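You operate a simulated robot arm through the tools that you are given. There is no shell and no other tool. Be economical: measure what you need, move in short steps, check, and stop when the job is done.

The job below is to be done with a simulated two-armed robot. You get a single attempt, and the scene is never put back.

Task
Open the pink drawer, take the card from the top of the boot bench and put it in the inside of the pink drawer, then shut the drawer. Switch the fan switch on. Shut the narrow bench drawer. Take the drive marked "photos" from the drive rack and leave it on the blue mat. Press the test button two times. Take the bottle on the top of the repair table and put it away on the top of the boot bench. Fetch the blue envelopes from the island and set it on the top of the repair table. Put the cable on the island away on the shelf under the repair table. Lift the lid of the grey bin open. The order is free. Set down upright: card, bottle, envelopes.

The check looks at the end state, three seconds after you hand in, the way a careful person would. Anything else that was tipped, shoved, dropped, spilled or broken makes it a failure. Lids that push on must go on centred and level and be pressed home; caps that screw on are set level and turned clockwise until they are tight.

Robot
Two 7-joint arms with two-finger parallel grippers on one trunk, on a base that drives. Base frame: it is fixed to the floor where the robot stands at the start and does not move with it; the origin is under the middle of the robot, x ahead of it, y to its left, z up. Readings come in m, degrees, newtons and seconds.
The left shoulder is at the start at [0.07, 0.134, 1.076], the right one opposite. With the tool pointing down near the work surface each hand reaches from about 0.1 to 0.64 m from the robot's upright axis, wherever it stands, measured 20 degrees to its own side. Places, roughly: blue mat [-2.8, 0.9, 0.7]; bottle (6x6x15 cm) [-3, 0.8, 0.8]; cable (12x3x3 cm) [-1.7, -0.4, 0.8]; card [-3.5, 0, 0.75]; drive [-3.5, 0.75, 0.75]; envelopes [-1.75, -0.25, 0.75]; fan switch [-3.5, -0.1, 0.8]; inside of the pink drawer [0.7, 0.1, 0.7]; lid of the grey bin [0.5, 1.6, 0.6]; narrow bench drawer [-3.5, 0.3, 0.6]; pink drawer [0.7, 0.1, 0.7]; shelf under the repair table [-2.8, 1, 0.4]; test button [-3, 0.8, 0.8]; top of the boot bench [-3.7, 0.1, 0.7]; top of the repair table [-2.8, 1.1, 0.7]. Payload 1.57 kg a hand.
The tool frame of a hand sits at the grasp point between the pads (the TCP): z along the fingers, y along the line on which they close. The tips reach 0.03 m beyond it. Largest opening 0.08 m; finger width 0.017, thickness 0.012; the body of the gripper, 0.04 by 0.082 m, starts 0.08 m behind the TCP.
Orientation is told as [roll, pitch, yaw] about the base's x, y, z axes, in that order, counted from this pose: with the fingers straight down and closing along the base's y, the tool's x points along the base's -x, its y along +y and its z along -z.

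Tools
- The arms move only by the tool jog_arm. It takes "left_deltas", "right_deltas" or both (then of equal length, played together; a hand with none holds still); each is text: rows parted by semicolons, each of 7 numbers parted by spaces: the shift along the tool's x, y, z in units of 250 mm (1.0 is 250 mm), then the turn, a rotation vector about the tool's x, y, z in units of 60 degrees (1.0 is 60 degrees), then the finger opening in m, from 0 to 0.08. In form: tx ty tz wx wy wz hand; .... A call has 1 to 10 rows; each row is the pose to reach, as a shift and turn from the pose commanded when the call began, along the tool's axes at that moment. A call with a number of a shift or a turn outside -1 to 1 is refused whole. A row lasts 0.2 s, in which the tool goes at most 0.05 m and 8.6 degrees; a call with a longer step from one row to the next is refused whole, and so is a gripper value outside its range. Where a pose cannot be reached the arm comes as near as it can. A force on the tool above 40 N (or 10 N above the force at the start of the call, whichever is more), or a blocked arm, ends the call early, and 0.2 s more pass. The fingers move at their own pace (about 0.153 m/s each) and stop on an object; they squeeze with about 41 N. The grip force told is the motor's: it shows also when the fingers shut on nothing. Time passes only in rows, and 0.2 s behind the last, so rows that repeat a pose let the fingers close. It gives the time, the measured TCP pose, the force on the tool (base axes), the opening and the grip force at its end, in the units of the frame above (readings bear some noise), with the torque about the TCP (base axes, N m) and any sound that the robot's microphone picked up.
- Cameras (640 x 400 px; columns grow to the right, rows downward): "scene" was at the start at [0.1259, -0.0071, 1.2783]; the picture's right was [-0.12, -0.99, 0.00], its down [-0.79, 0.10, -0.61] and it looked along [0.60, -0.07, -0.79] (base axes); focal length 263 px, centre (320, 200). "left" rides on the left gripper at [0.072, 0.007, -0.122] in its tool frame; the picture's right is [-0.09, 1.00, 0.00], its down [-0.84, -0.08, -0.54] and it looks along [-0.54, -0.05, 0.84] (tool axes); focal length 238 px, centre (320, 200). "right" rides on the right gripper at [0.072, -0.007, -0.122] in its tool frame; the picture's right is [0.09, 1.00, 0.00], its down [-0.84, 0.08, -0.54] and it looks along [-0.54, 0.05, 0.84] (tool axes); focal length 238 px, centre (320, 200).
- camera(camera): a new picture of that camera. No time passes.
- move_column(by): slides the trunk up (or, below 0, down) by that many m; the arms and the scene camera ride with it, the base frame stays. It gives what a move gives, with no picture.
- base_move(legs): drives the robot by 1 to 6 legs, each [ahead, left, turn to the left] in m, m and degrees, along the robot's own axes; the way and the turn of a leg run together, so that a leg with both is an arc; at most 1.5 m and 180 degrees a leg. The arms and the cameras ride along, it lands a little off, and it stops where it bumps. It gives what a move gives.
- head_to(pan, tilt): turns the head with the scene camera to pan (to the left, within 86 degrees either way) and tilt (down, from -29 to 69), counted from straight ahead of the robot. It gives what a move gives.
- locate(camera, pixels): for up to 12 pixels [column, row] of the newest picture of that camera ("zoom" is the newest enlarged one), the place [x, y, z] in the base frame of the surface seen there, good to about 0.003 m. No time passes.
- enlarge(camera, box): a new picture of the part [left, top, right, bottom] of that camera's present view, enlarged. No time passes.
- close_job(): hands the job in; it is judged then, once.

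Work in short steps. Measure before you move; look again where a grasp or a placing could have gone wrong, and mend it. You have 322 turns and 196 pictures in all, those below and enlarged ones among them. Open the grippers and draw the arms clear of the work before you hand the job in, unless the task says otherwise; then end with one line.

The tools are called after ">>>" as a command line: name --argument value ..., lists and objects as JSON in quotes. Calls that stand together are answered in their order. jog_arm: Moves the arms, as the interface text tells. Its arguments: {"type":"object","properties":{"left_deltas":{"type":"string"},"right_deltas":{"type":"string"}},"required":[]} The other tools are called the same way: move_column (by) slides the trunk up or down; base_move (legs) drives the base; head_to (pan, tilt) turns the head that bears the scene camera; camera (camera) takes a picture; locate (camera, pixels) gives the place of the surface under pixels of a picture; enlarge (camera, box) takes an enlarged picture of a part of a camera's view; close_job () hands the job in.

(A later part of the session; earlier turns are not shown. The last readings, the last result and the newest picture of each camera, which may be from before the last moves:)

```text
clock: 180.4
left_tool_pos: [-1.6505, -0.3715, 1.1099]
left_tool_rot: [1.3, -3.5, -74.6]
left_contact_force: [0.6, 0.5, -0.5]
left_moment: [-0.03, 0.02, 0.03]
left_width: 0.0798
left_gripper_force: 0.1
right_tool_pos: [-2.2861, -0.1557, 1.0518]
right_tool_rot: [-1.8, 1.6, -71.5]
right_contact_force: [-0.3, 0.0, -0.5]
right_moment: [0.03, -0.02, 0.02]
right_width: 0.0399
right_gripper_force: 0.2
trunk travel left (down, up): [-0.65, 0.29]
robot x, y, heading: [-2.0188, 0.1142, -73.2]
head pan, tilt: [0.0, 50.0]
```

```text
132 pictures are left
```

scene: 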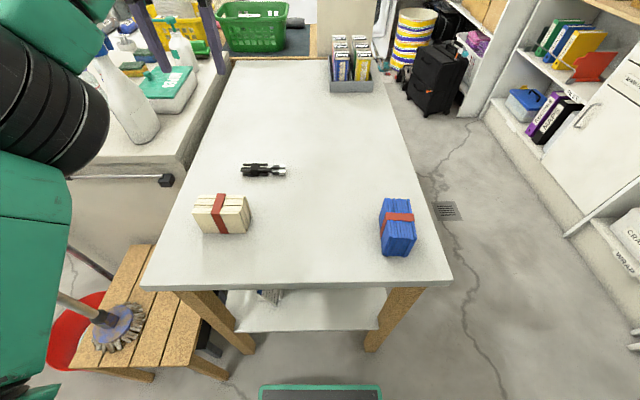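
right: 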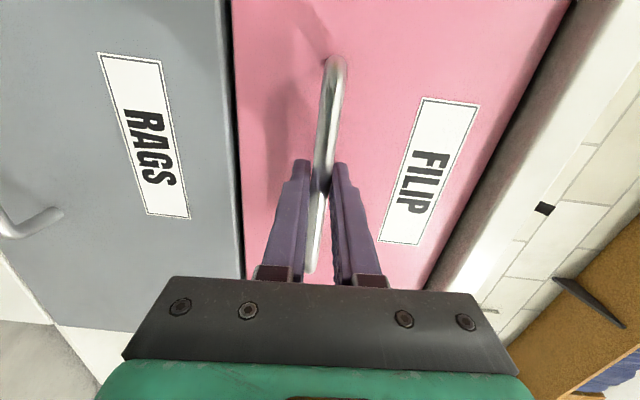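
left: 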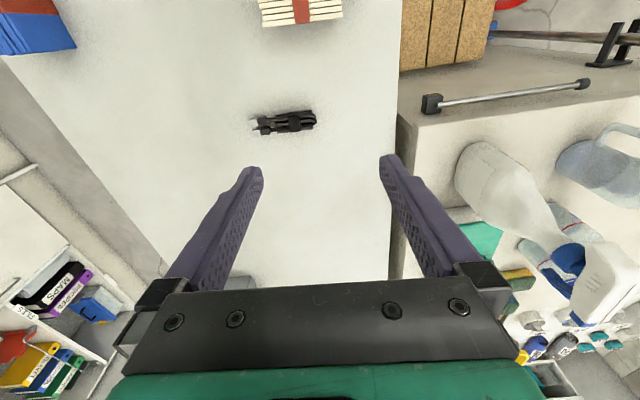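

Everything is in view. I measure both target objects and the spray bottle near the left hand.

>>> locate --camera "left" --pixels '[[260, 126], [285, 122], [308, 118], [285, 135], [500, 180], [605, 270], [300, 18], [40, 30], [435, 105]]'

>>> enlarge --camera "scene" --box '[350, 180, 450, 270]'

>>> locate --camera "zoom" --pixels '[[200, 125], [385, 120], [225, 275], [415, 260], [310, 200], [300, 140], [320, 255], [200, 320], [230, 440], [190, 400]]'

```text
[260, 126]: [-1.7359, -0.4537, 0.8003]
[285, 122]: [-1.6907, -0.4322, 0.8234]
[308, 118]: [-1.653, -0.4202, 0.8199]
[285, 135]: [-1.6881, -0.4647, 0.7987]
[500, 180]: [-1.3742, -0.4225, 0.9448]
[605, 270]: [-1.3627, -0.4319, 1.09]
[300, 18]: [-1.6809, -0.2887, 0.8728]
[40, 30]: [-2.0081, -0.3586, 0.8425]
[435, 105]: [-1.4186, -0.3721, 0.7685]
```

```text
4.44 times, centred on (400, 225) of scene
```

zoom: 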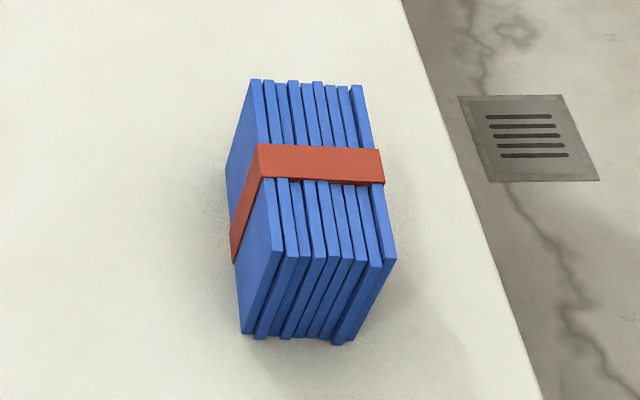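

```text
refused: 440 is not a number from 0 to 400
```

>>> locate --camera "zoom" --pixels '[[256, 84], [357, 88], [278, 250], [390, 255], [320, 165], [245, 325], [340, 335], [325, 215]]'

```text
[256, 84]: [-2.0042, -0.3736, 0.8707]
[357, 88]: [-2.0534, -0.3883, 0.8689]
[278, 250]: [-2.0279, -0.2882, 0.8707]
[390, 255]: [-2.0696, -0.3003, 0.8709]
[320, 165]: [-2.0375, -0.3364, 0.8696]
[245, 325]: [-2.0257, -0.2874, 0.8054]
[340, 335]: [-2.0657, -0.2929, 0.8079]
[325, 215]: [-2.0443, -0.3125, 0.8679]
```

The bundle is 5.2 cm thick along the right hand's closing direction, centred at (-2.039,-0.338). I bring the open right hand above it, correcting its small tilt and yaw.

>>> jog_arm --right_deltas "-0.14 0.1 0 -0.005 -0.004 0.01 0.08; -0.28 0.2 0 -0.01 -0.008 0.02 0.08; -0.42 0.3 0 -0.015 -0.012 0.03 0.08; -0.56 0.4 0 -0.02 -0.016 0.04 0.08; -0.7 0.5 0 -0.025 -0.02 0.05 0.08; -0.85 0.6 0 -0.03 -0.027 0.05 0.08; -1 0.706 0 -0.03 -0.027 0.05 0.08; -1 0.706 0 -0.03 -0.027 0.05 0.08"

>>> camera --camera "right"

```text
clock: 182.2
left_tool_pos: [-1.6525, -0.3687, 1.1111]
left_tool_rot: [1.4, -3.5, -74.6]
left_contact_force: [-0.4, 0.2, -0.3]
left_moment: [0.0, -0.01, 0.0]
left_width: 0.0799
left_gripper_force: 0.0
right_tool_pos: [-2.0418, -0.3396, 1.0388]
right_tool_rot: [0.0, -0.1, -74.4]
right_contact_force: [-0.6, -0.2, 0.8]
right_moment: [0.0, -0.01, -0.02]
right_width: 0.0804
right_gripper_force: 0.1
trunk travel left (down, up): [-0.65, 0.29]
robot x, y, heading: [-2.0184, 0.122, -73.1]
head pan, tilt: [0.0, 50.0]
```

```text
130 pictures are left
```

right: 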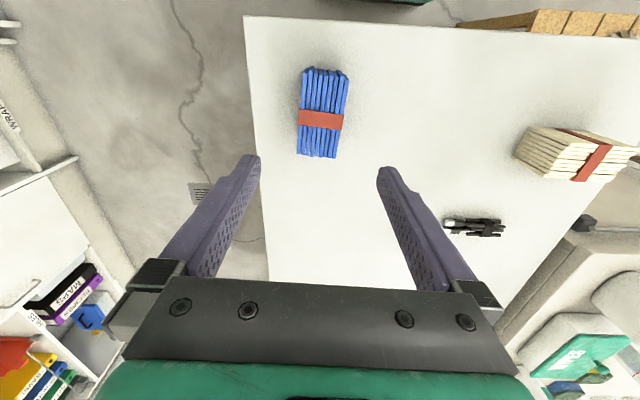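

Aligned above the bundle. I descend to z 0.84 and close.

>>> jog_arm --right_deltas "0 0 0.18 0 0 0 0.08; 0 0 0.36 0 0 0 0.08; 0 0 0.54 0 0 0 0.08; 0 0 0.7 0 0 0 0.08; 0 0 0.8 0 0 0 0.08; 0 0 0.8 0 0 0 0.04; 0 0 0.8 0 0 0 0.03; 0 0 0.8 0 0 0 0.03"

>>> camera --camera "right"

```text
clock: 184.0
left_tool_pos: [-1.651, -0.3702, 1.1114]
left_tool_rot: [1.3, -3.3, -74.6]
left_contact_force: [-0.8, -0.2, -0.3]
left_moment: [-0.02, -0.02, -0.01]
left_width: 0.08
left_gripper_force: 0.0
right_tool_pos: [-2.0384, -0.3384, 0.8368]
right_tool_rot: [0.0, -0.2, -74.5]
right_contact_force: [-0.5, 0.1, 0.2]
right_moment: [-0.02, -0.03, -0.03]
right_width: 0.0517
right_gripper_force: 40.6
trunk travel left (down, up): [-0.65, 0.29]
robot x, y, heading: [-2.0171, 0.1162, -73.4]
head pan, tilt: [0.0, 50.0]
```

```text
129 pictures are left
```

right: 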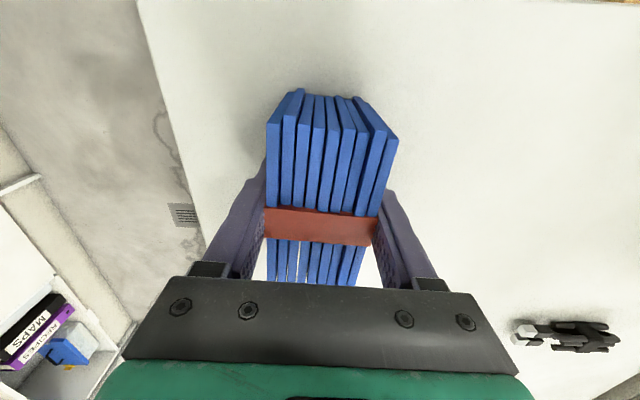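

The envelopes are gripped. I lift them while moving the left hand above the cable.

>>> jog_arm --left_deltas "-0.07 -0.075 0 0.008 0.02 0 0.08; -0.14 -0.15 0 0.016 0.04 0 0.08; -0.203 -0.226 0 0.023 0.058 0 0.08; -0.203 -0.226 0 0.023 0.058 0 0.08" --right_deltas "0 0 -0.15 0 0 0 0.03; 0 0 -0.3 0 0 0 0.03; 0 0 -0.45 0 0 0 0.03; 0 0 -0.6 0 0 0 0.03"

>>> jog_arm --left_deltas "0 0 0 0 0 -0.135 0.08; 0 0 0 0 0 -0.27 0.08; 0 0 0 0 0 -0.405 0.08; 0 0 0 0 0 -0.54 0.08; 0 0 0 0 0 -0.675 0.08; 0 0 0 0 0 -0.81 0.08"

>>> jog_arm --left_deltas "0 0 0 0 0 -0.135 0.08; 0 0 0 0 0 -0.27 0.08; 0 0 0 0 0 -0.405 0.08; 0 0 0 0 0 -0.54 0.08; 0 0 0 0 0 -0.675 0.08; 0 0 0 0 0 -0.8 0.08"

>>> camera --camera "left"

```text
clock: 185.0
left_tool_pos: [-1.6903, -0.3689, 1.1105]
left_tool_rot: [-0.2, -0.2, -74.5]
left_contact_force: [0.1, -0.3, 0.1]
left_moment: [0.01, 0.02, -0.03]
left_width: 0.0801
left_gripper_force: 0.0
left hand out of reach, approached as far as the arm can: row 1, 2, 3, 4
right_tool_pos: [-2.0394, -0.3365, 0.9899]
right_tool_rot: [-0.2, -0.1, -74.5]
right_contact_force: [0.1, 0.4, -1.6]
right_moment: [-0.01, 0.02, 0.04]
right_width: 0.0518
right_gripper_force: 41.1
trunk travel left (down, up): [-0.65, 0.29]
robot x, y, heading: [-2.0154, 0.1164, -72.9]
head pan, tilt: [0.0, 50.0]
```

```text
clock: 186.4
left_tool_pos: [-1.6906, -0.3694, 1.1112]
left_tool_rot: [0.0, 0.1, -25.9]
left_contact_force: [-0.2, 0.2, 0.1]
left_moment: [0.01, 0.0, -0.03]
left_width: 0.0798
left_gripper_force: 0.1
right_tool_pos: [-2.0396, -0.3379, 0.9893]
right_tool_rot: [0.0, -0.1, -74.5]
right_contact_force: [-0.7, 0.3, -1.6]
right_moment: [0.02, 0.0, -0.02]
right_width: 0.0517
right_gripper_force: 40.8
trunk travel left (down, up): [-0.65, 0.29]
robot x, y, heading: [-2.0178, 0.1127, -73.0]
head pan, tilt: [0.0, 50.0]
```

```text
clock: 187.8
left_tool_pos: [-1.691, -0.368, 1.1115]
left_tool_rot: [0.1, 0.0, 22.1]
left_contact_force: [-0.4, -0.4, -0.9]
left_moment: [-0.02, 0.03, 0.01]
left_width: 0.08
left_gripper_force: 0.1
right_tool_pos: [-2.0394, -0.3369, 0.9901]
right_tool_rot: [-0.1, -0.1, -74.5]
right_contact_force: [0.0, 0.5, -1.4]
right_moment: [0.0, -0.02, -0.04]
right_width: 0.0516
right_gripper_force: 40.7
trunk travel left (down, up): [-0.65, 0.29]
robot x, y, heading: [-2.0161, 0.1176, -73.0]
head pan, tilt: [0.0, 50.0]
```

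```text
128 pictures are left
```

left: 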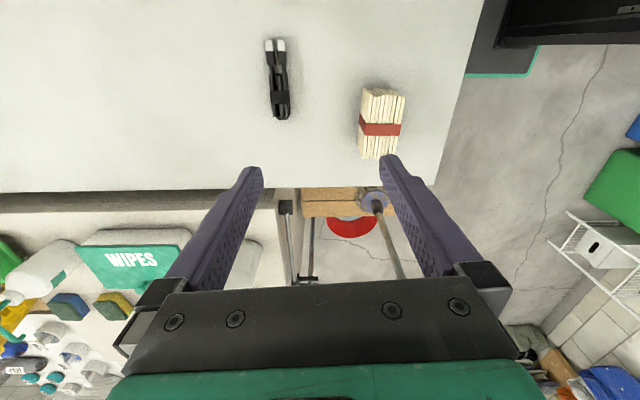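

The orientation is right, but reach is short at this height. I descend while shifting over the cable.

>>> jog_arm --left_deltas "0 0 0.18 0 0 0 0.08; 0 0 0.36 0 0 0 0.08; 0.03 -0.08 0.5 0 0 0 0.08; 0.06 -0.16 0.62 0 0 0 0.08; 0.1 -0.244 0.74 0 0 0 0.08; 0.1 -0.244 0.8 0 0 0 0.08"

>>> camera --camera "left"

```text
clock: 189.2
left_tool_pos: [-1.6914, -0.4268, 0.9184]
left_tool_rot: [-0.1, 0.1, 22.0]
left_contact_force: [-0.5, 0.2, -0.8]
left_moment: [0.01, 0.01, 0.02]
left_width: 0.08
left_gripper_force: 0.0
left hand out of reach, approached as far as the arm can: row 5, 6
right_tool_pos: [-2.0395, -0.3372, 0.9888]
right_tool_rot: [0.1, -0.1, -74.5]
right_contact_force: [0.7, 0.1, -2.3]
right_moment: [0.0, 0.02, 0.0]
right_width: 0.0517
right_gripper_force: 41.0
trunk travel left (down, up): [-0.65, 0.29]
robot x, y, heading: [-2.0229, 0.1186, -73.0]
head pan, tilt: [0.0, 50.0]
```

```text
127 pictures are left
```

left: 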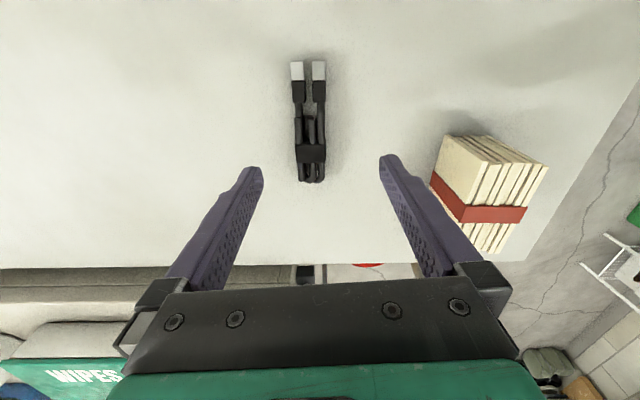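

The cable lies between the fingers, slightly left. I locate it precisely.

>>> locate --camera "left" --pixels '[[311, 178], [311, 153], [310, 120], [308, 90], [308, 68], [340, 170]]'

```text
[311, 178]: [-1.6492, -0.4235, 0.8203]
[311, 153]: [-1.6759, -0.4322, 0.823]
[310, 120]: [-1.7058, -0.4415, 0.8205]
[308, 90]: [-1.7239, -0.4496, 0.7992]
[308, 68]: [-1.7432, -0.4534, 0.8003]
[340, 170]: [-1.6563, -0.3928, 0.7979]
```

I descend onto the cable body at (-1.685,-0.435) and close.

>>> jog_arm --left_deltas "-0.012 -0.04 0.12 0 0 0.03 0.06; -0.012 -0.04 0.24 0 0 0.06 0.06; -0.012 -0.04 0.345 0 0 0.07 0.06; -0.012 -0.04 0.345 0 0 0.07 0.03; -0.012 -0.04 0.345 0 0 0.07 0.0; -0.012 -0.04 0.345 0 0 0.07 0.0"

>>> camera --camera "left"

```text
clock: 190.6
left_tool_pos: [-1.6875, -0.4264, 0.832]
left_tool_rot: [0.0, 0.1, 17.9]
left_contact_force: [-0.6, -0.3, 0.0]
left_moment: [0.01, -0.05, 0.0]
left_width: 0.0289
left_gripper_force: 39.1
left hand out of reach, approached as far as the arm can: row 1, 2, 3, 4, 5, 6
right_tool_pos: [-2.0403, -0.3372, 0.9887]
right_tool_rot: [0.0, -0.1, -74.5]
right_contact_force: [0.2, -0.3, -1.0]
right_moment: [0.02, -0.01, 0.01]
right_width: 0.0515
right_gripper_force: 41.1
trunk travel left (down, up): [-0.65, 0.29]
robot x, y, heading: [-2.0195, 0.1158, -73.0]
head pan, tilt: [0.0, 50.0]
```

```text
126 pictures are left
```

left: 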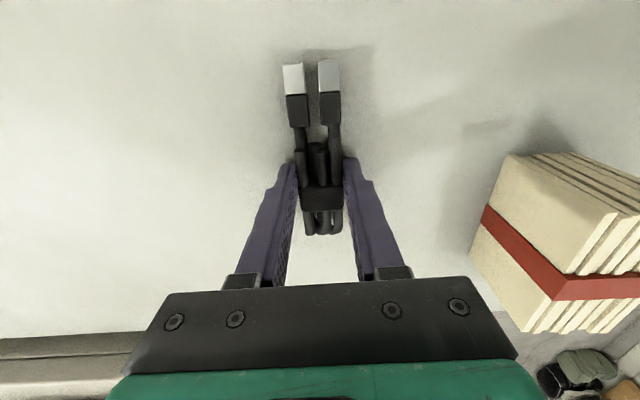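

The cable is gripped. I lift it and retract over the robot side, then drive back into the corridor.

>>> jog_arm --left_deltas "0 0 -0.18 0 0 0 0; 0 0 -0.36 0 0 0 0; 0 0 -0.54 0 0 0 0; 0 0.05 -0.7 0 0 0 0; 0 0.2 -0.8 0 0 0 0; 0 0.36 -0.85 0 0 0 0"

>>> base_move --legs '[[-0.35, 0, 0]]'

>>> head_to --pan -60 --tilt 30

>>> camera --camera "scene"

```text
clock: 192.0
left_tool_pos: [-1.7133, -0.3361, 1.0468]
left_tool_rot: [-0.1, 0.1, 18.0]
left_contact_force: [-0.7, -0.3, -0.2]
left_moment: [-0.01, -0.01, 0.01]
left_width: 0.0291
left_gripper_force: 38.7
left hand out of reach, approached as far as the arm can: row 3, 4
right_tool_pos: [-2.0408, -0.3353, 0.9893]
right_tool_rot: [-0.1, -0.2, -74.4]
right_contact_force: [0.0, -0.3, -1.2]
right_moment: [0.02, 0.0, 0.0]
right_width: 0.0514
right_gripper_force: 40.8
trunk travel left (down, up): [-0.65, 0.29]
robot x, y, heading: [-2.0169, 0.1185, -73.1]
head pan, tilt: [0.0, 50.0]
```

```text
clock: 194.2
left_tool_pos: [-1.8146, -0.0093, 1.0427]
left_tool_rot: [0.1, 0.0, 17.7]
left_contact_force: [0.3, -0.7, -1.4]
left_moment: [0.01, 0.01, 0.0]
left_width: 0.0289
left_gripper_force: 38.6
right_tool_pos: [-2.1408, -0.0064, 0.9887]
right_tool_rot: [-0.1, -0.1, -74.6]
right_contact_force: [0.5, -0.3, -1.5]
right_moment: [0.0, 0.01, 0.02]
right_width: 0.0515
right_gripper_force: 41.1
trunk travel left (down, up): [-0.65, 0.29]
robot x, y, heading: [-2.1172, 0.4494, -73.3]
head pan, tilt: [0.0, 50.0]
```

```text
clock: 195.5
left_tool_pos: [-1.8141, -0.0091, 1.0439]
left_tool_rot: [0.1, 0.0, 17.8]
left_contact_force: [0.5, 0.0, -1.3]
left_moment: [-0.01, 0.0, 0.02]
left_width: 0.0291
left_gripper_force: 38.8
right_tool_pos: [-2.1416, -0.0059, 0.9895]
right_tool_rot: [-0.1, -0.2, -74.6]
right_contact_force: [-0.6, -0.1, -1.6]
right_moment: [0.0, 0.02, -0.01]
right_width: 0.0513
right_gripper_force: 40.9
trunk travel left (down, up): [-0.65, 0.29]
robot x, y, heading: [-2.1191, 0.4478, -73.1]
head pan, tilt: [-60.0, 30.0]
```

```text
125 pictures are left
```

scene: 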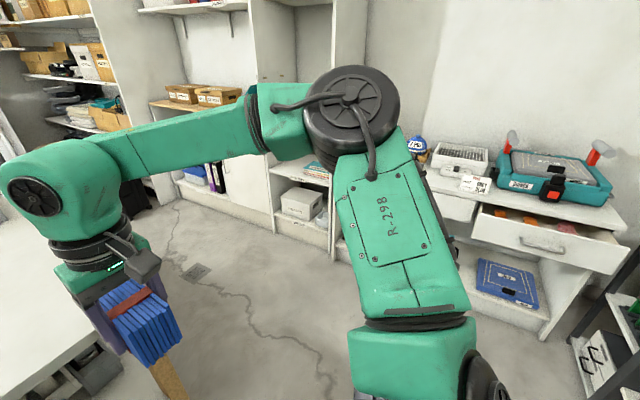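

Both objects are held. I turn around to face the repair table.

>>> base_move --legs '[[0, 0, 180]]'

>>> head_to --pan 0 --tilt 35

>>> camera --camera "scene"

```text
clock: 203.2
left_tool_pos: [-2.4007, 0.9172, 1.0457]
left_tool_rot: [0.0, 0.1, -164.7]
left_contact_force: [-0.4, -0.2, -0.6]
left_moment: [-0.01, 0.0, 0.06]
left_width: 0.0289
left_gripper_force: 39.0
right_tool_pos: [-2.0749, 0.9007, 0.9895]
right_tool_rot: [0.1, 0.0, 103.0]
right_contact_force: [0.0, -0.4, -1.2]
right_moment: [-0.02, 0.01, 0.0]
right_width: 0.0516
right_gripper_force: 41.3
trunk travel left (down, up): [-0.65, 0.29]
robot x, y, heading: [-2.1197, 0.4492, 104.3]
head pan, tilt: [-60.0, 30.0]
```

```text
clock: 204.5
left_tool_pos: [-2.4014, 0.9164, 1.0441]
left_tool_rot: [0.0, -0.1, -164.7]
left_contact_force: [0.0, -0.4, -0.5]
left_moment: [0.03, -0.01, -0.05]
left_width: 0.0292
left_gripper_force: 39.2
right_tool_pos: [-2.0741, 0.9015, 0.9893]
right_tool_rot: [0.0, 0.0, 103.0]
right_contact_force: [0.3, -0.8, -2.2]
right_moment: [0.0, 0.01, -0.05]
right_width: 0.0516
right_gripper_force: 41.2
trunk travel left (down, up): [-0.65, 0.29]
robot x, y, heading: [-2.1202, 0.4484, 104.3]
head pan, tilt: [0.0, 35.0]
```

```text
124 pictures are left
```

scene: 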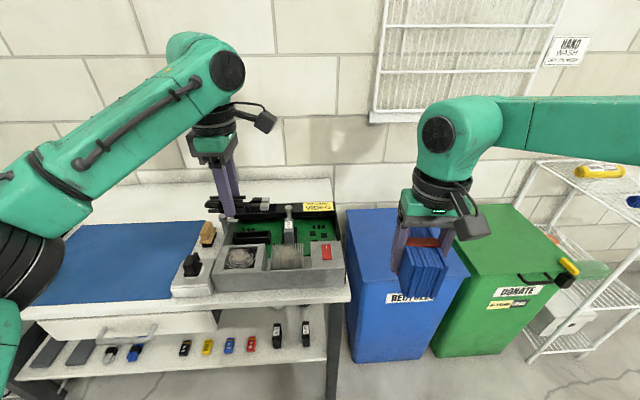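

I'm at the table's right end. I sidestep left along it and look over the whole top.

>>> base_move --legs '[[-0.1, 0.45, 4]]'

>>> camera --camera "scene"

```text
clock: 207.2
left_tool_pos: [-2.8305, 0.6736, 1.0445]
left_tool_rot: [0.0, 0.0, -160.8]
left_contact_force: [-1.1, 0.0, -0.2]
left_moment: [-0.04, 0.0, 0.02]
left_width: 0.0289
left_gripper_force: 38.8
right_tool_pos: [-2.5039, 0.6797, 0.9892]
right_tool_rot: [0.0, -0.2, 106.9]
right_contact_force: [0.0, -0.1, -1.9]
right_moment: [-0.01, 0.02, 0.0]
right_width: 0.0514
right_gripper_force: 40.4
trunk travel left (down, up): [-0.65, 0.29]
robot x, y, heading: [-2.5155, 0.2206, 108.4]
head pan, tilt: [0.0, 35.0]
```

```text
123 pictures are left
```

scene: 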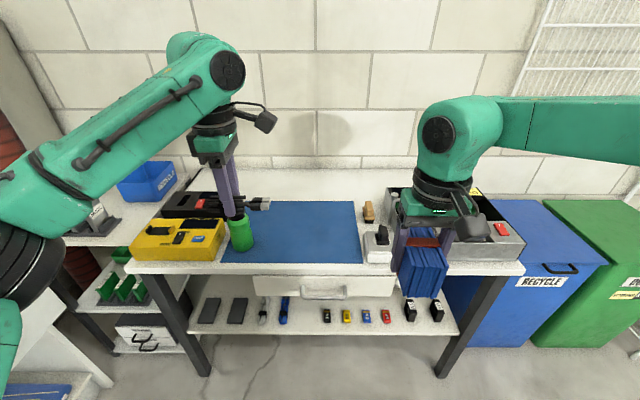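

The table top shows the yellow tester, green bottle, blue mat, and grey box. I enlarge to find the test button and free spots.

>>> enlarge --camera "scene" --box '[110, 160, 290, 280]'

>>> locate --camera "scene" --pixels '[[300, 175], [300, 200], [225, 258], [360, 262], [355, 203], [280, 190], [340, 190], [180, 240], [240, 222], [330, 180], [130, 262], [270, 175]]'

```text
3.33 times, centred on (200, 220) of scene
```

zoom: 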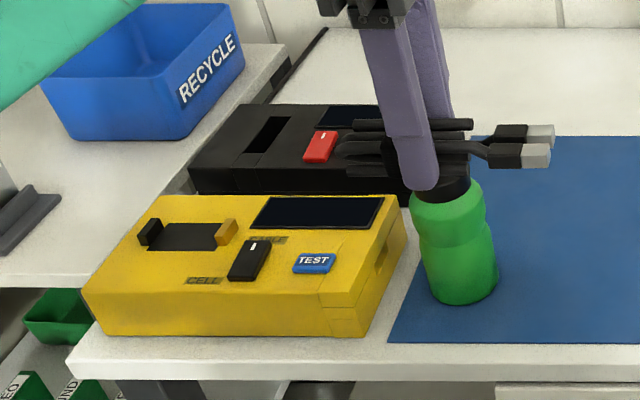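

```text
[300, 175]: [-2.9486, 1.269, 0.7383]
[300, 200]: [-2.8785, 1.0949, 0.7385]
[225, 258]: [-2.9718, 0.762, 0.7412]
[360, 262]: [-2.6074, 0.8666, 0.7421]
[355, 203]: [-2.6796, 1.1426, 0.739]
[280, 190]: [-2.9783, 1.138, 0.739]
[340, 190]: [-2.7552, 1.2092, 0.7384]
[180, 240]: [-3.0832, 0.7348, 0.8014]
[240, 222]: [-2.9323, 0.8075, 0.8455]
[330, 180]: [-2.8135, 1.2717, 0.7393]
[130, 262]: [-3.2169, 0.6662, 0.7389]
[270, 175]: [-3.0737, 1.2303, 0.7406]
```

The TEST button is on the yellow tester. A free strip lies behind the mat around (-2.77,1.19). I drive up to the table to set the envelopes there.

>>> base_move --legs '[[0, 0.085, 0], [0.36, 0, 0]]'

>>> head_to --pan 0 --tilt 50

>>> camera --camera "scene"

```text
clock: 210.2
left_tool_pos: [-3.0292, 0.9889, 1.0447]
left_tool_rot: [0.0, 0.0, -160.4]
left_contact_force: [-0.1, -0.4, -0.8]
left_moment: [-0.02, 0.0, -0.01]
left_width: 0.0287
left_gripper_force: 39.0
right_tool_pos: [-2.7032, 0.9955, 0.988]
right_tool_rot: [0.0, -0.1, 107.3]
right_contact_force: [-0.3, -0.6, -1.8]
right_moment: [0.0, -0.01, 0.01]
right_width: 0.0512
right_gripper_force: 41.0
trunk travel left (down, up): [-0.65, 0.29]
robot x, y, heading: [-2.7129, 0.538, 108.8]
head pan, tilt: [0.0, 35.0]
```

```text
clock: 211.0
left_tool_pos: [-3.0291, 0.9871, 1.0444]
left_tool_rot: [0.1, 0.1, -160.5]
left_contact_force: [-0.2, -0.1, -0.4]
left_moment: [0.0, -0.01, 0.01]
left_width: 0.0289
left_gripper_force: 38.6
right_tool_pos: [-2.7044, 0.9968, 0.9893]
right_tool_rot: [0.0, -0.2, 107.2]
right_contact_force: [0.1, -0.2, -2.1]
right_moment: [0.0, 0.03, -0.01]
right_width: 0.0517
right_gripper_force: 40.9
trunk travel left (down, up): [-0.65, 0.29]
robot x, y, heading: [-2.7131, 0.5399, 108.8]
head pan, tilt: [0.0, 50.0]
```

```text
121 pictures are left
```

scene: 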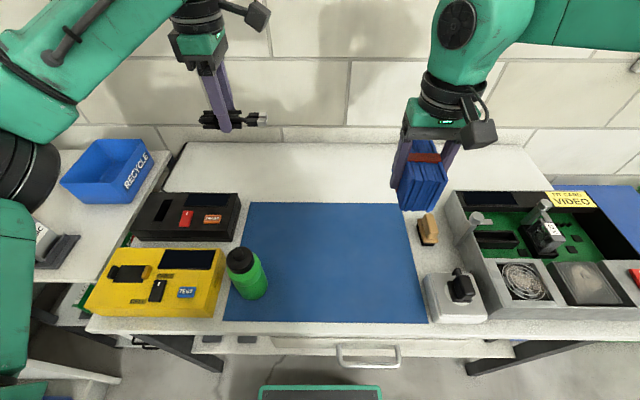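

The spot behind the mat, around pixel (345,190), is free. I extend the right hand there with the envelopes.

>>> jog_arm --right_deltas "-0.16 0.007 0 0 0 0 0.03; -0.32 0.014 0.03 0 0 0 0.03; -0.48 0.02 0.12 0 0 0 0.03; -0.64 0.028 0.24 0 0 0 0.03; -0.802 0.036 0.36 0 0 0 0.03; -0.802 0.036 0.5 0 0 0 0.03; -0.802 0.036 0.6 0 0 0 0.03"

>>> camera --camera "scene"

>>> camera --camera "right"

```text
refused: row 5 steps farther than a row can; nothing moved
```

```text
120 pictures are left
```

scene: 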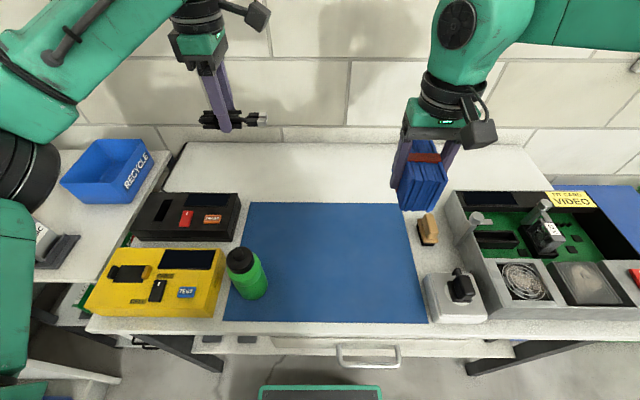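

```text
119 pictures are left
```

right: 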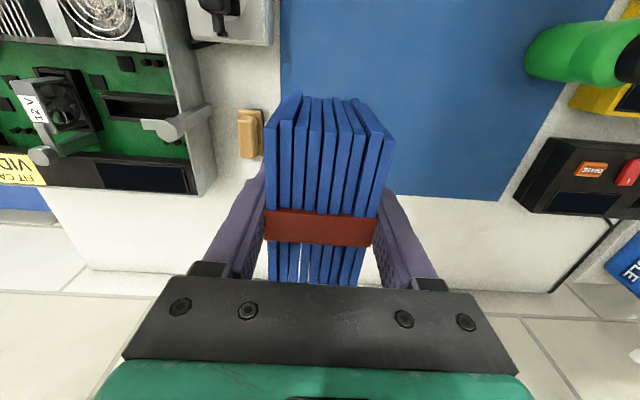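

A row was slightly too long; I resend with smaller steps.

>>> jog_arm --right_deltas "-0.15 0.007 0 0 0 0 0.03; -0.3 0.014 0.03 0 0 0 0.03; -0.45 0.02 0.1 0 0 0 0.03; -0.6 0.028 0.2 0 0 0 0.03; -0.72 0.033 0.32 0 0 0 0.03; -0.802 0.036 0.46 0 0 0 0.03; -0.802 0.036 0.6 0 0 0 0.03; -0.802 0.036 0.6 0 0 0 0.03"

>>> camera --camera "right"

```text
clock: 212.8
left_tool_pos: [-3.0305, 0.9883, 1.0446]
left_tool_rot: [0.0, 0.0, -160.4]
left_contact_force: [0.5, 0.8, -1.3]
left_moment: [0.02, -0.01, 0.01]
left_width: 0.029
left_gripper_force: 39.3
right_tool_pos: [-2.6941, 1.1107, 0.866]
right_tool_rot: [0.0, -0.2, 107.3]
right_contact_force: [-0.2, 0.0, -1.0]
right_moment: [0.05, 0.01, -0.03]
right_width: 0.0516
right_gripper_force: 40.7
right hand out of reach, approached as far as the arm can: row 3, 4, 5, 6, 7, 8
trunk travel left (down, up): [-0.65, 0.29]
robot x, y, heading: [-2.7136, 0.5404, 108.4]
head pan, tilt: [0.0, 50.0]
```

```text
118 pictures are left
```

right: 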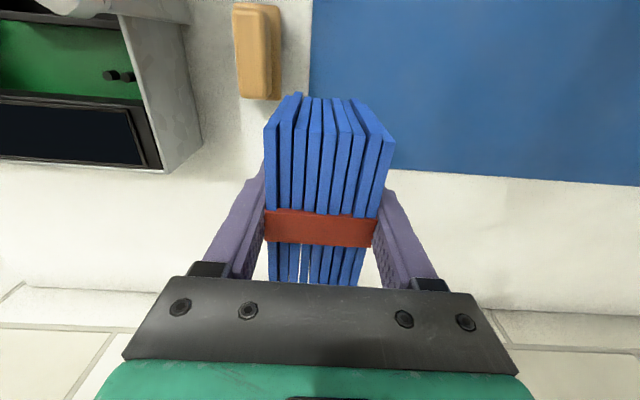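

Reach is short at this shoulder height. I raise the hand a bit and lower the trunk 0.1 m to gain forward reach.

>>> jog_arm --right_deltas "0 0 -0.15 0 0 0 0.03; 0 0 -0.3 0 0 0 0.03"

>>> move_column --by -0.1

>>> jog_arm --right_deltas "-0.12 0.08 0 0 0 0 0.03; -0.24 0.16 0 0 0 0 0.03; -0.36 0.24 0 0 0 0 0.03; -0.36 0.24 0 0 0 0 0.03"

>>> camera --camera "right"

```text
clock: 213.4
left_tool_pos: [-3.0294, 0.9876, 1.045]
left_tool_rot: [0.0, 0.0, -160.3]
left_contact_force: [0.6, -0.8, -1.9]
left_moment: [-0.04, -0.01, 0.01]
left_width: 0.0291
left_gripper_force: 39.0
right_tool_pos: [-2.6953, 1.1089, 0.9416]
right_tool_rot: [0.0, -0.2, 107.3]
right_contact_force: [-0.4, -0.8, -1.0]
right_moment: [0.06, 0.04, 0.01]
right_width: 0.0516
right_gripper_force: 41.3
trunk travel left (down, up): [-0.65, 0.29]
robot x, y, heading: [-2.7131, 0.5406, 108.8]
head pan, tilt: [0.0, 50.0]
```

```text
clock: 214.7
left_tool_pos: [-3.0299, 0.9877, 0.9445]
left_tool_rot: [0.0, 0.0, -160.3]
left_contact_force: [-1.5, 0.0, -1.1]
left_moment: [0.0, 0.01, 0.03]
left_width: 0.029
left_gripper_force: 38.6
right_tool_pos: [-2.6962, 1.1084, 0.8415]
right_tool_rot: [0.0, -0.2, 107.4]
right_contact_force: [0.5, 0.2, -1.4]
right_moment: [0.0, 0.0, -0.01]
right_width: 0.0514
right_gripper_force: 40.5
trunk travel left (down, up): [-0.55, 0.39]
robot x, y, heading: [-2.7113, 0.5385, 108.7]
head pan, tilt: [0.0, 50.0]
```

```text
clock: 215.7
left_tool_pos: [-3.0293, 0.9889, 0.9448]
left_tool_rot: [0.0, 0.0, -160.3]
left_contact_force: [-0.3, 0.1, -0.5]
left_moment: [0.0, 0.0, 0.0]
left_width: 0.0289
left_gripper_force: 38.8
right_tool_pos: [-2.7081, 1.1079, 0.8424]
right_tool_rot: [0.0, -0.1, 107.2]
right_contact_force: [-0.4, -0.1, -2.0]
right_moment: [0.0, 0.05, 0.0]
right_width: 0.0514
right_gripper_force: 41.0
right hand out of reach, approached as far as the arm can: row 1, 2, 3, 4
trunk travel left (down, up): [-0.55, 0.39]
robot x, y, heading: [-2.7084, 0.5457, 108.6]
head pan, tilt: [0.0, 50.0]
```

```text
117 pictures are left
```

right: 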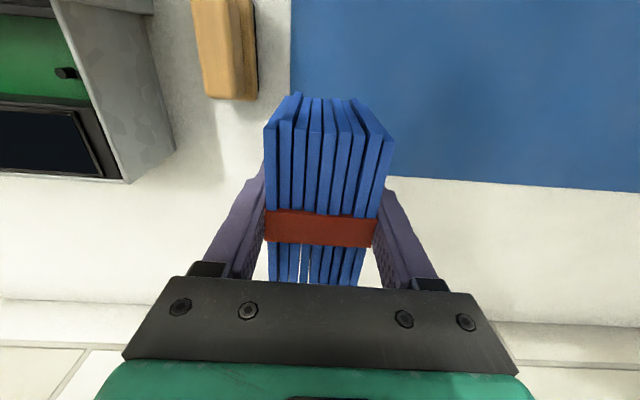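

Lowering didn't help; I need the base about 5 cm closer and slightly right, to set the bundle just beside the mat's back-right corner.

>>> base_move --legs '[[0.045, -0.03, 0]]'

>>> camera --camera "scene"

>>> camera --camera "right"

```text
clock: 216.7
left_tool_pos: [-3.0151, 1.0405, 0.9451]
left_tool_rot: [0.1, 0.0, -160.4]
left_contact_force: [-0.1, 0.0, 0.2]
left_moment: [-0.03, 0.03, 0.02]
left_width: 0.0286
left_gripper_force: 39.0
right_tool_pos: [-2.6962, 1.1601, 0.8426]
right_tool_rot: [0.0, -0.3, 107.3]
right_contact_force: [0.4, 0.0, -1.6]
right_moment: [-0.02, 0.02, 0.03]
right_width: 0.0515
right_gripper_force: 41.1
trunk travel left (down, up): [-0.55, 0.39]
robot x, y, heading: [-2.6985, 0.5919, 108.6]
head pan, tilt: [0.0, 50.0]
```

```text
116 pictures are left
```

scene: 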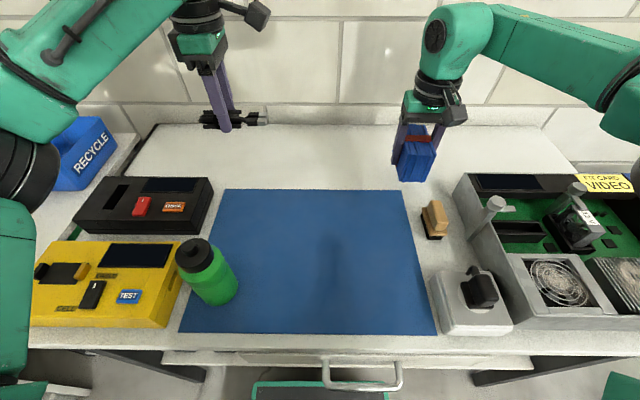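

```text
115 pictures are left
```

right: 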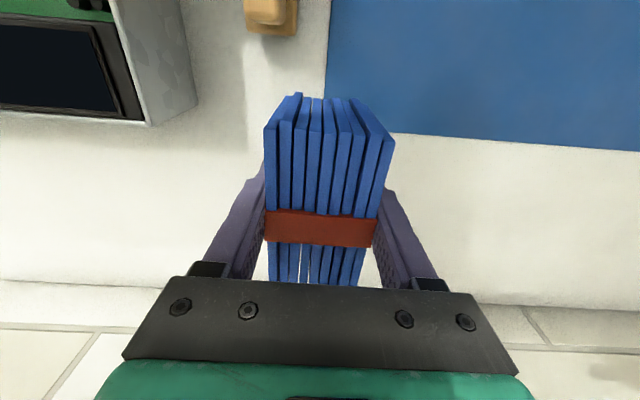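

I measure the mat corner, brown item and box against the bundle's footprint.

>>> locate --camera "right" --pixels '[[328, 122], [450, 138], [270, 38], [150, 120], [450, 200], [150, 250]]'

>>> locate --camera "scene" --pixels '[[404, 192], [227, 190], [436, 200], [455, 175]]'

```text
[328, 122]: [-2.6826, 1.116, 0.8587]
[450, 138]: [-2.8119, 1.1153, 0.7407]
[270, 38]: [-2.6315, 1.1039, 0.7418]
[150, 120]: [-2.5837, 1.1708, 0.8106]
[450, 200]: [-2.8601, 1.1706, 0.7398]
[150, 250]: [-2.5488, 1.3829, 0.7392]
```

```text
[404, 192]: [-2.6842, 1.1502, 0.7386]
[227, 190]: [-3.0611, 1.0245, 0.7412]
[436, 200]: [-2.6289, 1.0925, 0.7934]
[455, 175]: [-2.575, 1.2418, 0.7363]
```

The mat's corner is at (-2.684,1.150). I shift the bundle 4 cm right to clear it and lower it gently.

>>> jog_arm --right_deltas "0 -0.08 0 0 0 0 0.03; 0 -0.164 0 0 0 0 0.03; 0 -0.164 0.1 0 0 0 0.03; 0 -0.164 0.2 0 0 0 0.03; 0 -0.164 0.2 0 0 0 0.03"

>>> camera --camera "right"

```text
clock: 217.9
left_tool_pos: [-3.0158, 1.0402, 0.944]
left_tool_rot: [0.0, -0.1, -160.5]
left_contact_force: [-0.7, 0.2, -0.4]
left_moment: [-0.03, -0.02, 0.03]
left_width: 0.0289
left_gripper_force: 38.7
right_tool_pos: [-2.6553, 1.1729, 0.7927]
right_tool_rot: [0.0, -0.2, 107.2]
right_contact_force: [-0.2, 0.3, -2.1]
right_moment: [0.01, -0.02, -0.01]
right_width: 0.0516
right_gripper_force: 41.1
trunk travel left (down, up): [-0.55, 0.39]
robot x, y, heading: [-2.6989, 0.5936, 108.7]
head pan, tilt: [0.0, 50.0]
```

```text
114 pictures are left
```

right: 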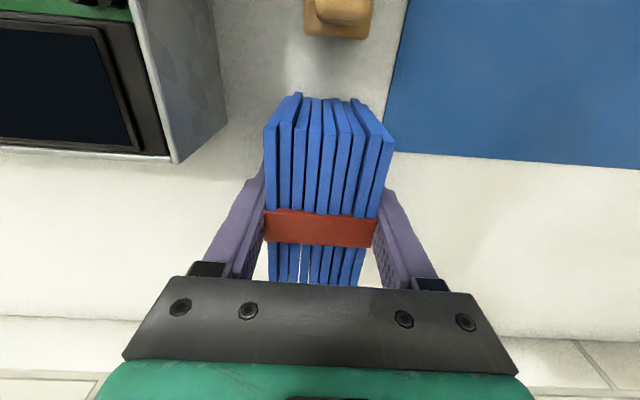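

Clear of mat, box and the brown item. I lower the last millimetres watching the force.

>>> jog_arm --right_deltas "0 0 0.012 0 0 0 0.03; 0 0 0.024 0 0 0 0.03; 0 0 0.03 0 0 0 0.03"

```text
clock: 218.7
left_tool_pos: [-3.0164, 1.0393, 0.945]
left_tool_rot: [0.0, -0.1, -160.6]
left_contact_force: [0.5, 0.3, -0.4]
left_moment: [0.0, 0.0, 0.01]
left_width: 0.0289
left_gripper_force: 38.5
right_tool_pos: [-2.6551, 1.1727, 0.7835]
right_tool_rot: [0.0, -0.3, 107.1]
right_contact_force: [-0.9, -0.2, -2.1]
right_moment: [-0.02, 0.02, -0.01]
right_width: 0.0515
right_gripper_force: 40.7
trunk travel left (down, up): [-0.55, 0.39]
robot x, y, heading: [-2.696, 0.5931, 108.6]
head pan, tilt: [0.0, 50.0]
```

No contact yet; I continue down a little.

>>> jog_arm --right_deltas "0 0 0.008 0 0 0 0.03; 0 0 0.014 0 0 0 0.03; 0 0 0.02 0 0 0 0.03"

```text
clock: 219.5
left_tool_pos: [-3.0143, 1.0393, 0.945]
left_tool_rot: [-0.1, 0.0, -160.6]
left_contact_force: [0.3, -0.2, -1.3]
left_moment: [-0.01, 0.02, -0.02]
left_width: 0.0286
left_gripper_force: 39.1
right_tool_pos: [-2.6555, 1.1711, 0.7799]
right_tool_rot: [0.0, -0.2, 107.2]
right_contact_force: [0.0, -0.1, -0.8]
right_moment: [-0.01, 0.04, 0.02]
right_width: 0.0517
right_gripper_force: 41.1
trunk travel left (down, up): [-0.55, 0.39]
robot x, y, heading: [-2.698, 0.5889, 108.6]
head pan, tilt: [0.0, 50.0]
```

The weight is starting to come off; two more millimetres, then release.

>>> jog_arm --right_deltas "0 0 0.008 0 0 0 0.03; 0 0 0.012 0 0 0 0.03; 0 0 0.012 0 0 0 0.03"

```text
clock: 220.3
left_tool_pos: [-3.015, 1.0392, 0.9452]
left_tool_rot: [0.0, 0.0, -160.5]
left_contact_force: [-0.3, -1.6, -0.9]
left_moment: [0.01, -0.03, -0.02]
left_width: 0.029
left_gripper_force: 38.7
right_tool_pos: [-2.6556, 1.1714, 0.779]
right_tool_rot: [0.0, -0.3, 107.3]
right_contact_force: [1.6, 1.7, 8.5]
right_moment: [-0.39, -0.29, 0.14]
right_width: 0.0515
right_gripper_force: 41.1
trunk travel left (down, up): [-0.55, 0.39]
robot x, y, heading: [-2.6997, 0.5923, 108.8]
head pan, tilt: [0.0, 50.0]
```

Contact (8.5 N). I open and rise straight up.

>>> jog_arm --right_deltas "0 0 0 0 0 0 0.06; 0 0 0 0 0 0 0.08; 0 0 0 0 0 0 0.08; 0 0 -0.15 0 0 0 0.08; 0 0 -0.3 0 0 0 0.08; 0 0 -0.45 0 0 0 0.08; 0 0 -0.6 0 0 0 0.08"

>>> camera --camera "right"

```text
clock: 221.9
left_tool_pos: [-3.0165, 1.0395, 0.9453]
left_tool_rot: [0.0, 0.0, -160.5]
left_contact_force: [-0.1, -1.4, -0.9]
left_moment: [-0.04, 0.0, 0.0]
left_width: 0.0289
left_gripper_force: 38.5
right_tool_pos: [-2.6548, 1.1718, 0.9265]
right_tool_rot: [-0.1, -0.2, 107.2]
right_contact_force: [-0.8, -0.3, -0.1]
right_moment: [0.0, 0.01, -0.01]
right_width: 0.0799
right_gripper_force: 0.1
trunk travel left (down, up): [-0.55, 0.39]
robot x, y, heading: [-2.6984, 0.5931, 108.6]
head pan, tilt: [0.0, 50.0]
```

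```text
113 pictures are left
```

right: 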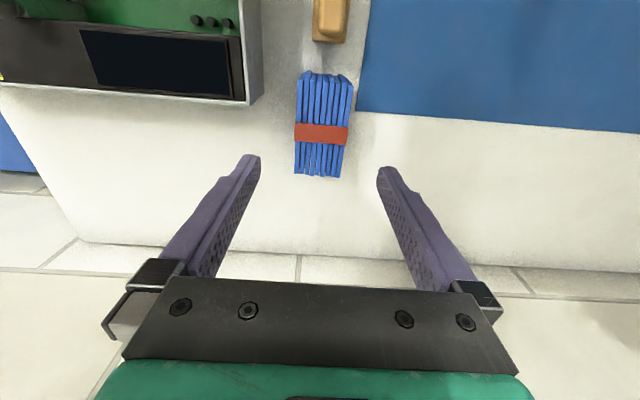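

The envelopes stand on the table. Now the cable: I back off to view the shelf below.

>>> base_move --legs '[[-0.45, 0, 0]]'

>>> head_to --pan 0 --tilt 38

>>> camera --camera "scene"

>>> enlarge --camera "scene" --box '[120, 230, 520, 400]'

```text
clock: 224.6
left_tool_pos: [-2.8694, 0.611, 0.9444]
left_tool_rot: [0.1, 0.0, -160.8]
left_contact_force: [0.3, -0.2, -0.6]
left_moment: [0.01, 0.0, 0.0]
left_width: 0.0288
left_gripper_force: 38.5
right_tool_pos: [-2.5075, 0.7413, 0.9254]
right_tool_rot: [0.1, -0.4, 106.9]
right_contact_force: [-0.1, -1.2, -0.1]
right_moment: [-0.03, 0.01, 0.01]
right_width: 0.0797
right_gripper_force: 0.1
trunk travel left (down, up): [-0.55, 0.39]
robot x, y, heading: [-2.5534, 0.162, 108.3]
head pan, tilt: [0.0, 50.0]
```

```text
clock: 225.4
left_tool_pos: [-2.8686, 0.611, 0.945]
left_tool_rot: [0.0, 0.1, -160.8]
left_contact_force: [0.4, 0.4, -0.5]
left_moment: [0.03, -0.02, 0.01]
left_width: 0.029
left_gripper_force: 38.8
right_tool_pos: [-2.5079, 0.7423, 0.9251]
right_tool_rot: [0.0, -0.2, 106.9]
right_contact_force: [-0.1, 0.0, 1.0]
right_moment: [0.0, 0.04, 0.01]
right_width: 0.0799
right_gripper_force: 0.1
trunk travel left (down, up): [-0.55, 0.39]
robot x, y, heading: [-2.5569, 0.1645, 108.2]
head pan, tilt: [0.0, 38.0]
```

```text
112 pictures are left
```

scene: 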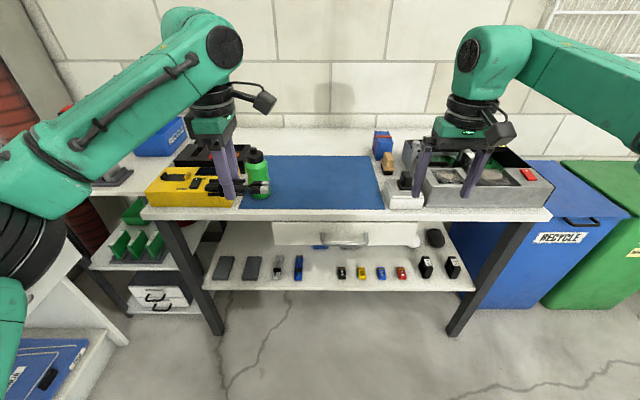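

```text
1.60 times, centred on (320, 315) of scene
```

zoom: 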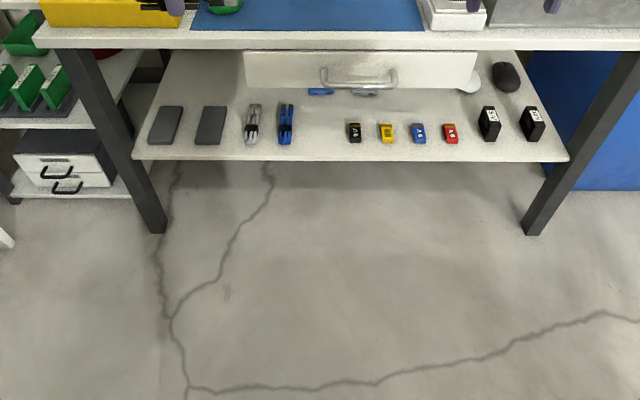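

There's a gap on the shelf between the blue cable (298,267) and the small car (342,273). I measure it, and the drawer underside above.

>>> locate --camera "zoom" --pixels '[[286, 105], [292, 140], [320, 150], [320, 120], [348, 140], [320, 158], [320, 85], [245, 88], [460, 100], [350, 115], [286, 60], [250, 125]]'

```text
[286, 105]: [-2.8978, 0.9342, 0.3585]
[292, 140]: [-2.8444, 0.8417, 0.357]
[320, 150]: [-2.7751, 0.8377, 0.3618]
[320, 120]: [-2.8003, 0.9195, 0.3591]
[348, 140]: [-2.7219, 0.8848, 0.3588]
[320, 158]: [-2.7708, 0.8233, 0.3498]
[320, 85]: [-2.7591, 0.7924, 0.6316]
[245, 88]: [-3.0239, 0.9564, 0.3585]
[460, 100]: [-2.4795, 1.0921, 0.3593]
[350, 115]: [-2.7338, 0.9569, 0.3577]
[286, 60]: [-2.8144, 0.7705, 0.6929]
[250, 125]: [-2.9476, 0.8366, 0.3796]
```

Shelf gap is about 13 cm wide, centred at d≈-2.38, with the surface at z 0.359. I tilt the left hand 45° forward (turning about the cable's axis) and retract the right hand.

>>> jog_arm --left_deltas "0 0 0 0.125 0 0 0; 0 0 0 0.25 0 0 0; 0 0 0 0.375 0 0 0; 0 0 0 0.5 0 0 0; 0 0 0 0.625 0 0 0; 0 0 0 0.75 0 0 0; 0 0 0 0.75 0 0 0" --right_deltas "0.15 0 0 0 0 0 0.04; 0.3 0 0 0 0 0 0.04; 0.45 0 0 0 0 0 0.04; 0.6 0 0 0 0 0 0.04; 0.75 0 0 0 0 0 0.04; 0.9 0 0 0 0 0 0.04; 1 0 0 0 0 0 0.04"

>>> camera --camera "left"

```text
clock: 227.0
left_tool_pos: [-2.8686, 0.611, 0.9451]
left_tool_rot: [-45.1, 0.0, -160.7]
left_contact_force: [0.4, 0.0, -0.5]
left_moment: [-0.01, 0.02, 0.03]
left_width: 0.029
left_gripper_force: 38.4
right_tool_pos: [-2.4346, 0.501, 0.9242]
right_tool_rot: [0.1, -0.2, 106.8]
right_contact_force: [-0.1, -0.1, -0.2]
right_moment: [-0.05, 0.01, 0.05]
right_width: 0.0399
right_gripper_force: 0.2
trunk travel left (down, up): [-0.55, 0.39]
robot x, y, heading: [-2.5548, 0.1597, 108.3]
head pan, tilt: [0.0, 38.0]
```

```text
110 pictures are left
```

left: 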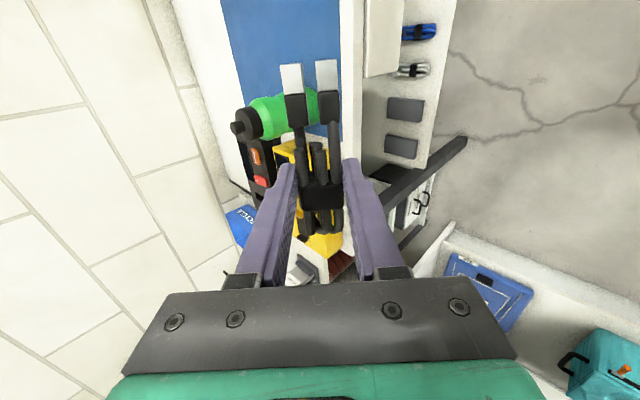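

The hand tilted exactly with the cable held. I sidestep right to line up with the gap and lower the trunk in front of the table.

>>> base_move --legs '[[0, -0.163, 0]]'

>>> move_column --by -0.505

>>> camera --camera "left"

>>> head_to --pan 15 --tilt 20

>>> camera --camera "scene"

```text
clock: 228.4
left_tool_pos: [-2.7139, 0.6618, 0.945]
left_tool_rot: [-45.0, 0.1, -160.8]
left_contact_force: [-1.3, 0.1, -0.8]
left_moment: [0.01, 0.02, 0.02]
left_width: 0.0293
left_gripper_force: 38.6
right_tool_pos: [-2.2818, 0.5535, 0.9232]
right_tool_rot: [0.0, -0.1, 106.8]
right_contact_force: [-0.2, 0.6, 0.0]
right_moment: [0.02, 0.02, -0.01]
right_width: 0.0401
right_gripper_force: 0.0
trunk travel left (down, up): [-0.55, 0.39]
robot x, y, heading: [-2.4044, 0.2151, 108.3]
head pan, tilt: [0.0, 38.0]
```

```text
refused: -0.505 is not a number from -0.4 to 0.4
```

```text
109 pictures are left
```

left: 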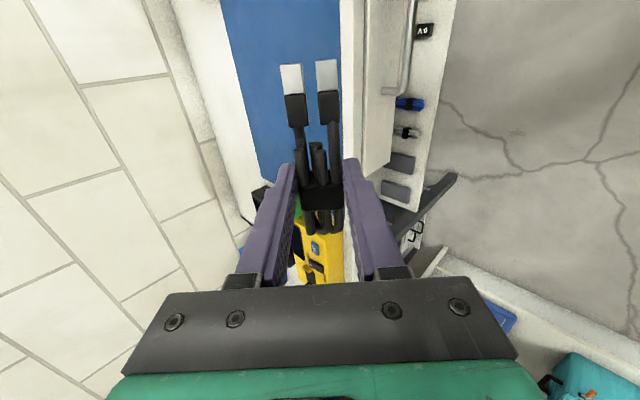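

```text
clock: 229.2
left_tool_pos: [-2.7151, 0.6625, 0.9457]
left_tool_rot: [-45.1, 0.1, -160.7]
left_contact_force: [-0.3, -0.2, 0.1]
left_moment: [-0.03, 0.02, 0.0]
left_width: 0.0289
left_gripper_force: 38.9
right_tool_pos: [-2.2821, 0.5524, 0.9249]
right_tool_rot: [0.0, -0.3, 106.8]
right_contact_force: [-0.2, -0.3, -0.3]
right_moment: [-0.01, 0.01, 0.01]
right_width: 0.0399
right_gripper_force: 0.0
trunk travel left (down, up): [-0.55, 0.39]
robot x, y, heading: [-2.399, 0.2105, 108.1]
head pan, tilt: [15.0, 20.0]
```

```text
108 pictures are left
```

scene: 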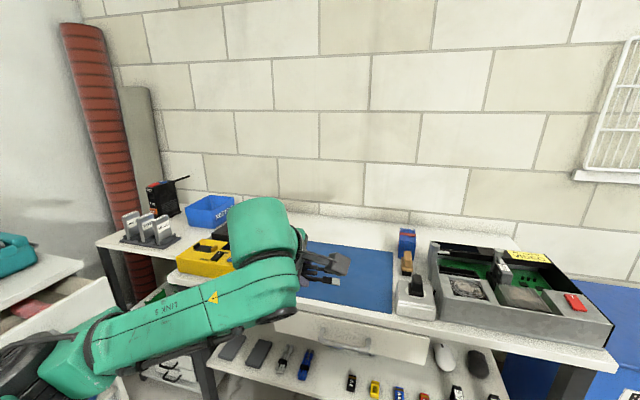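

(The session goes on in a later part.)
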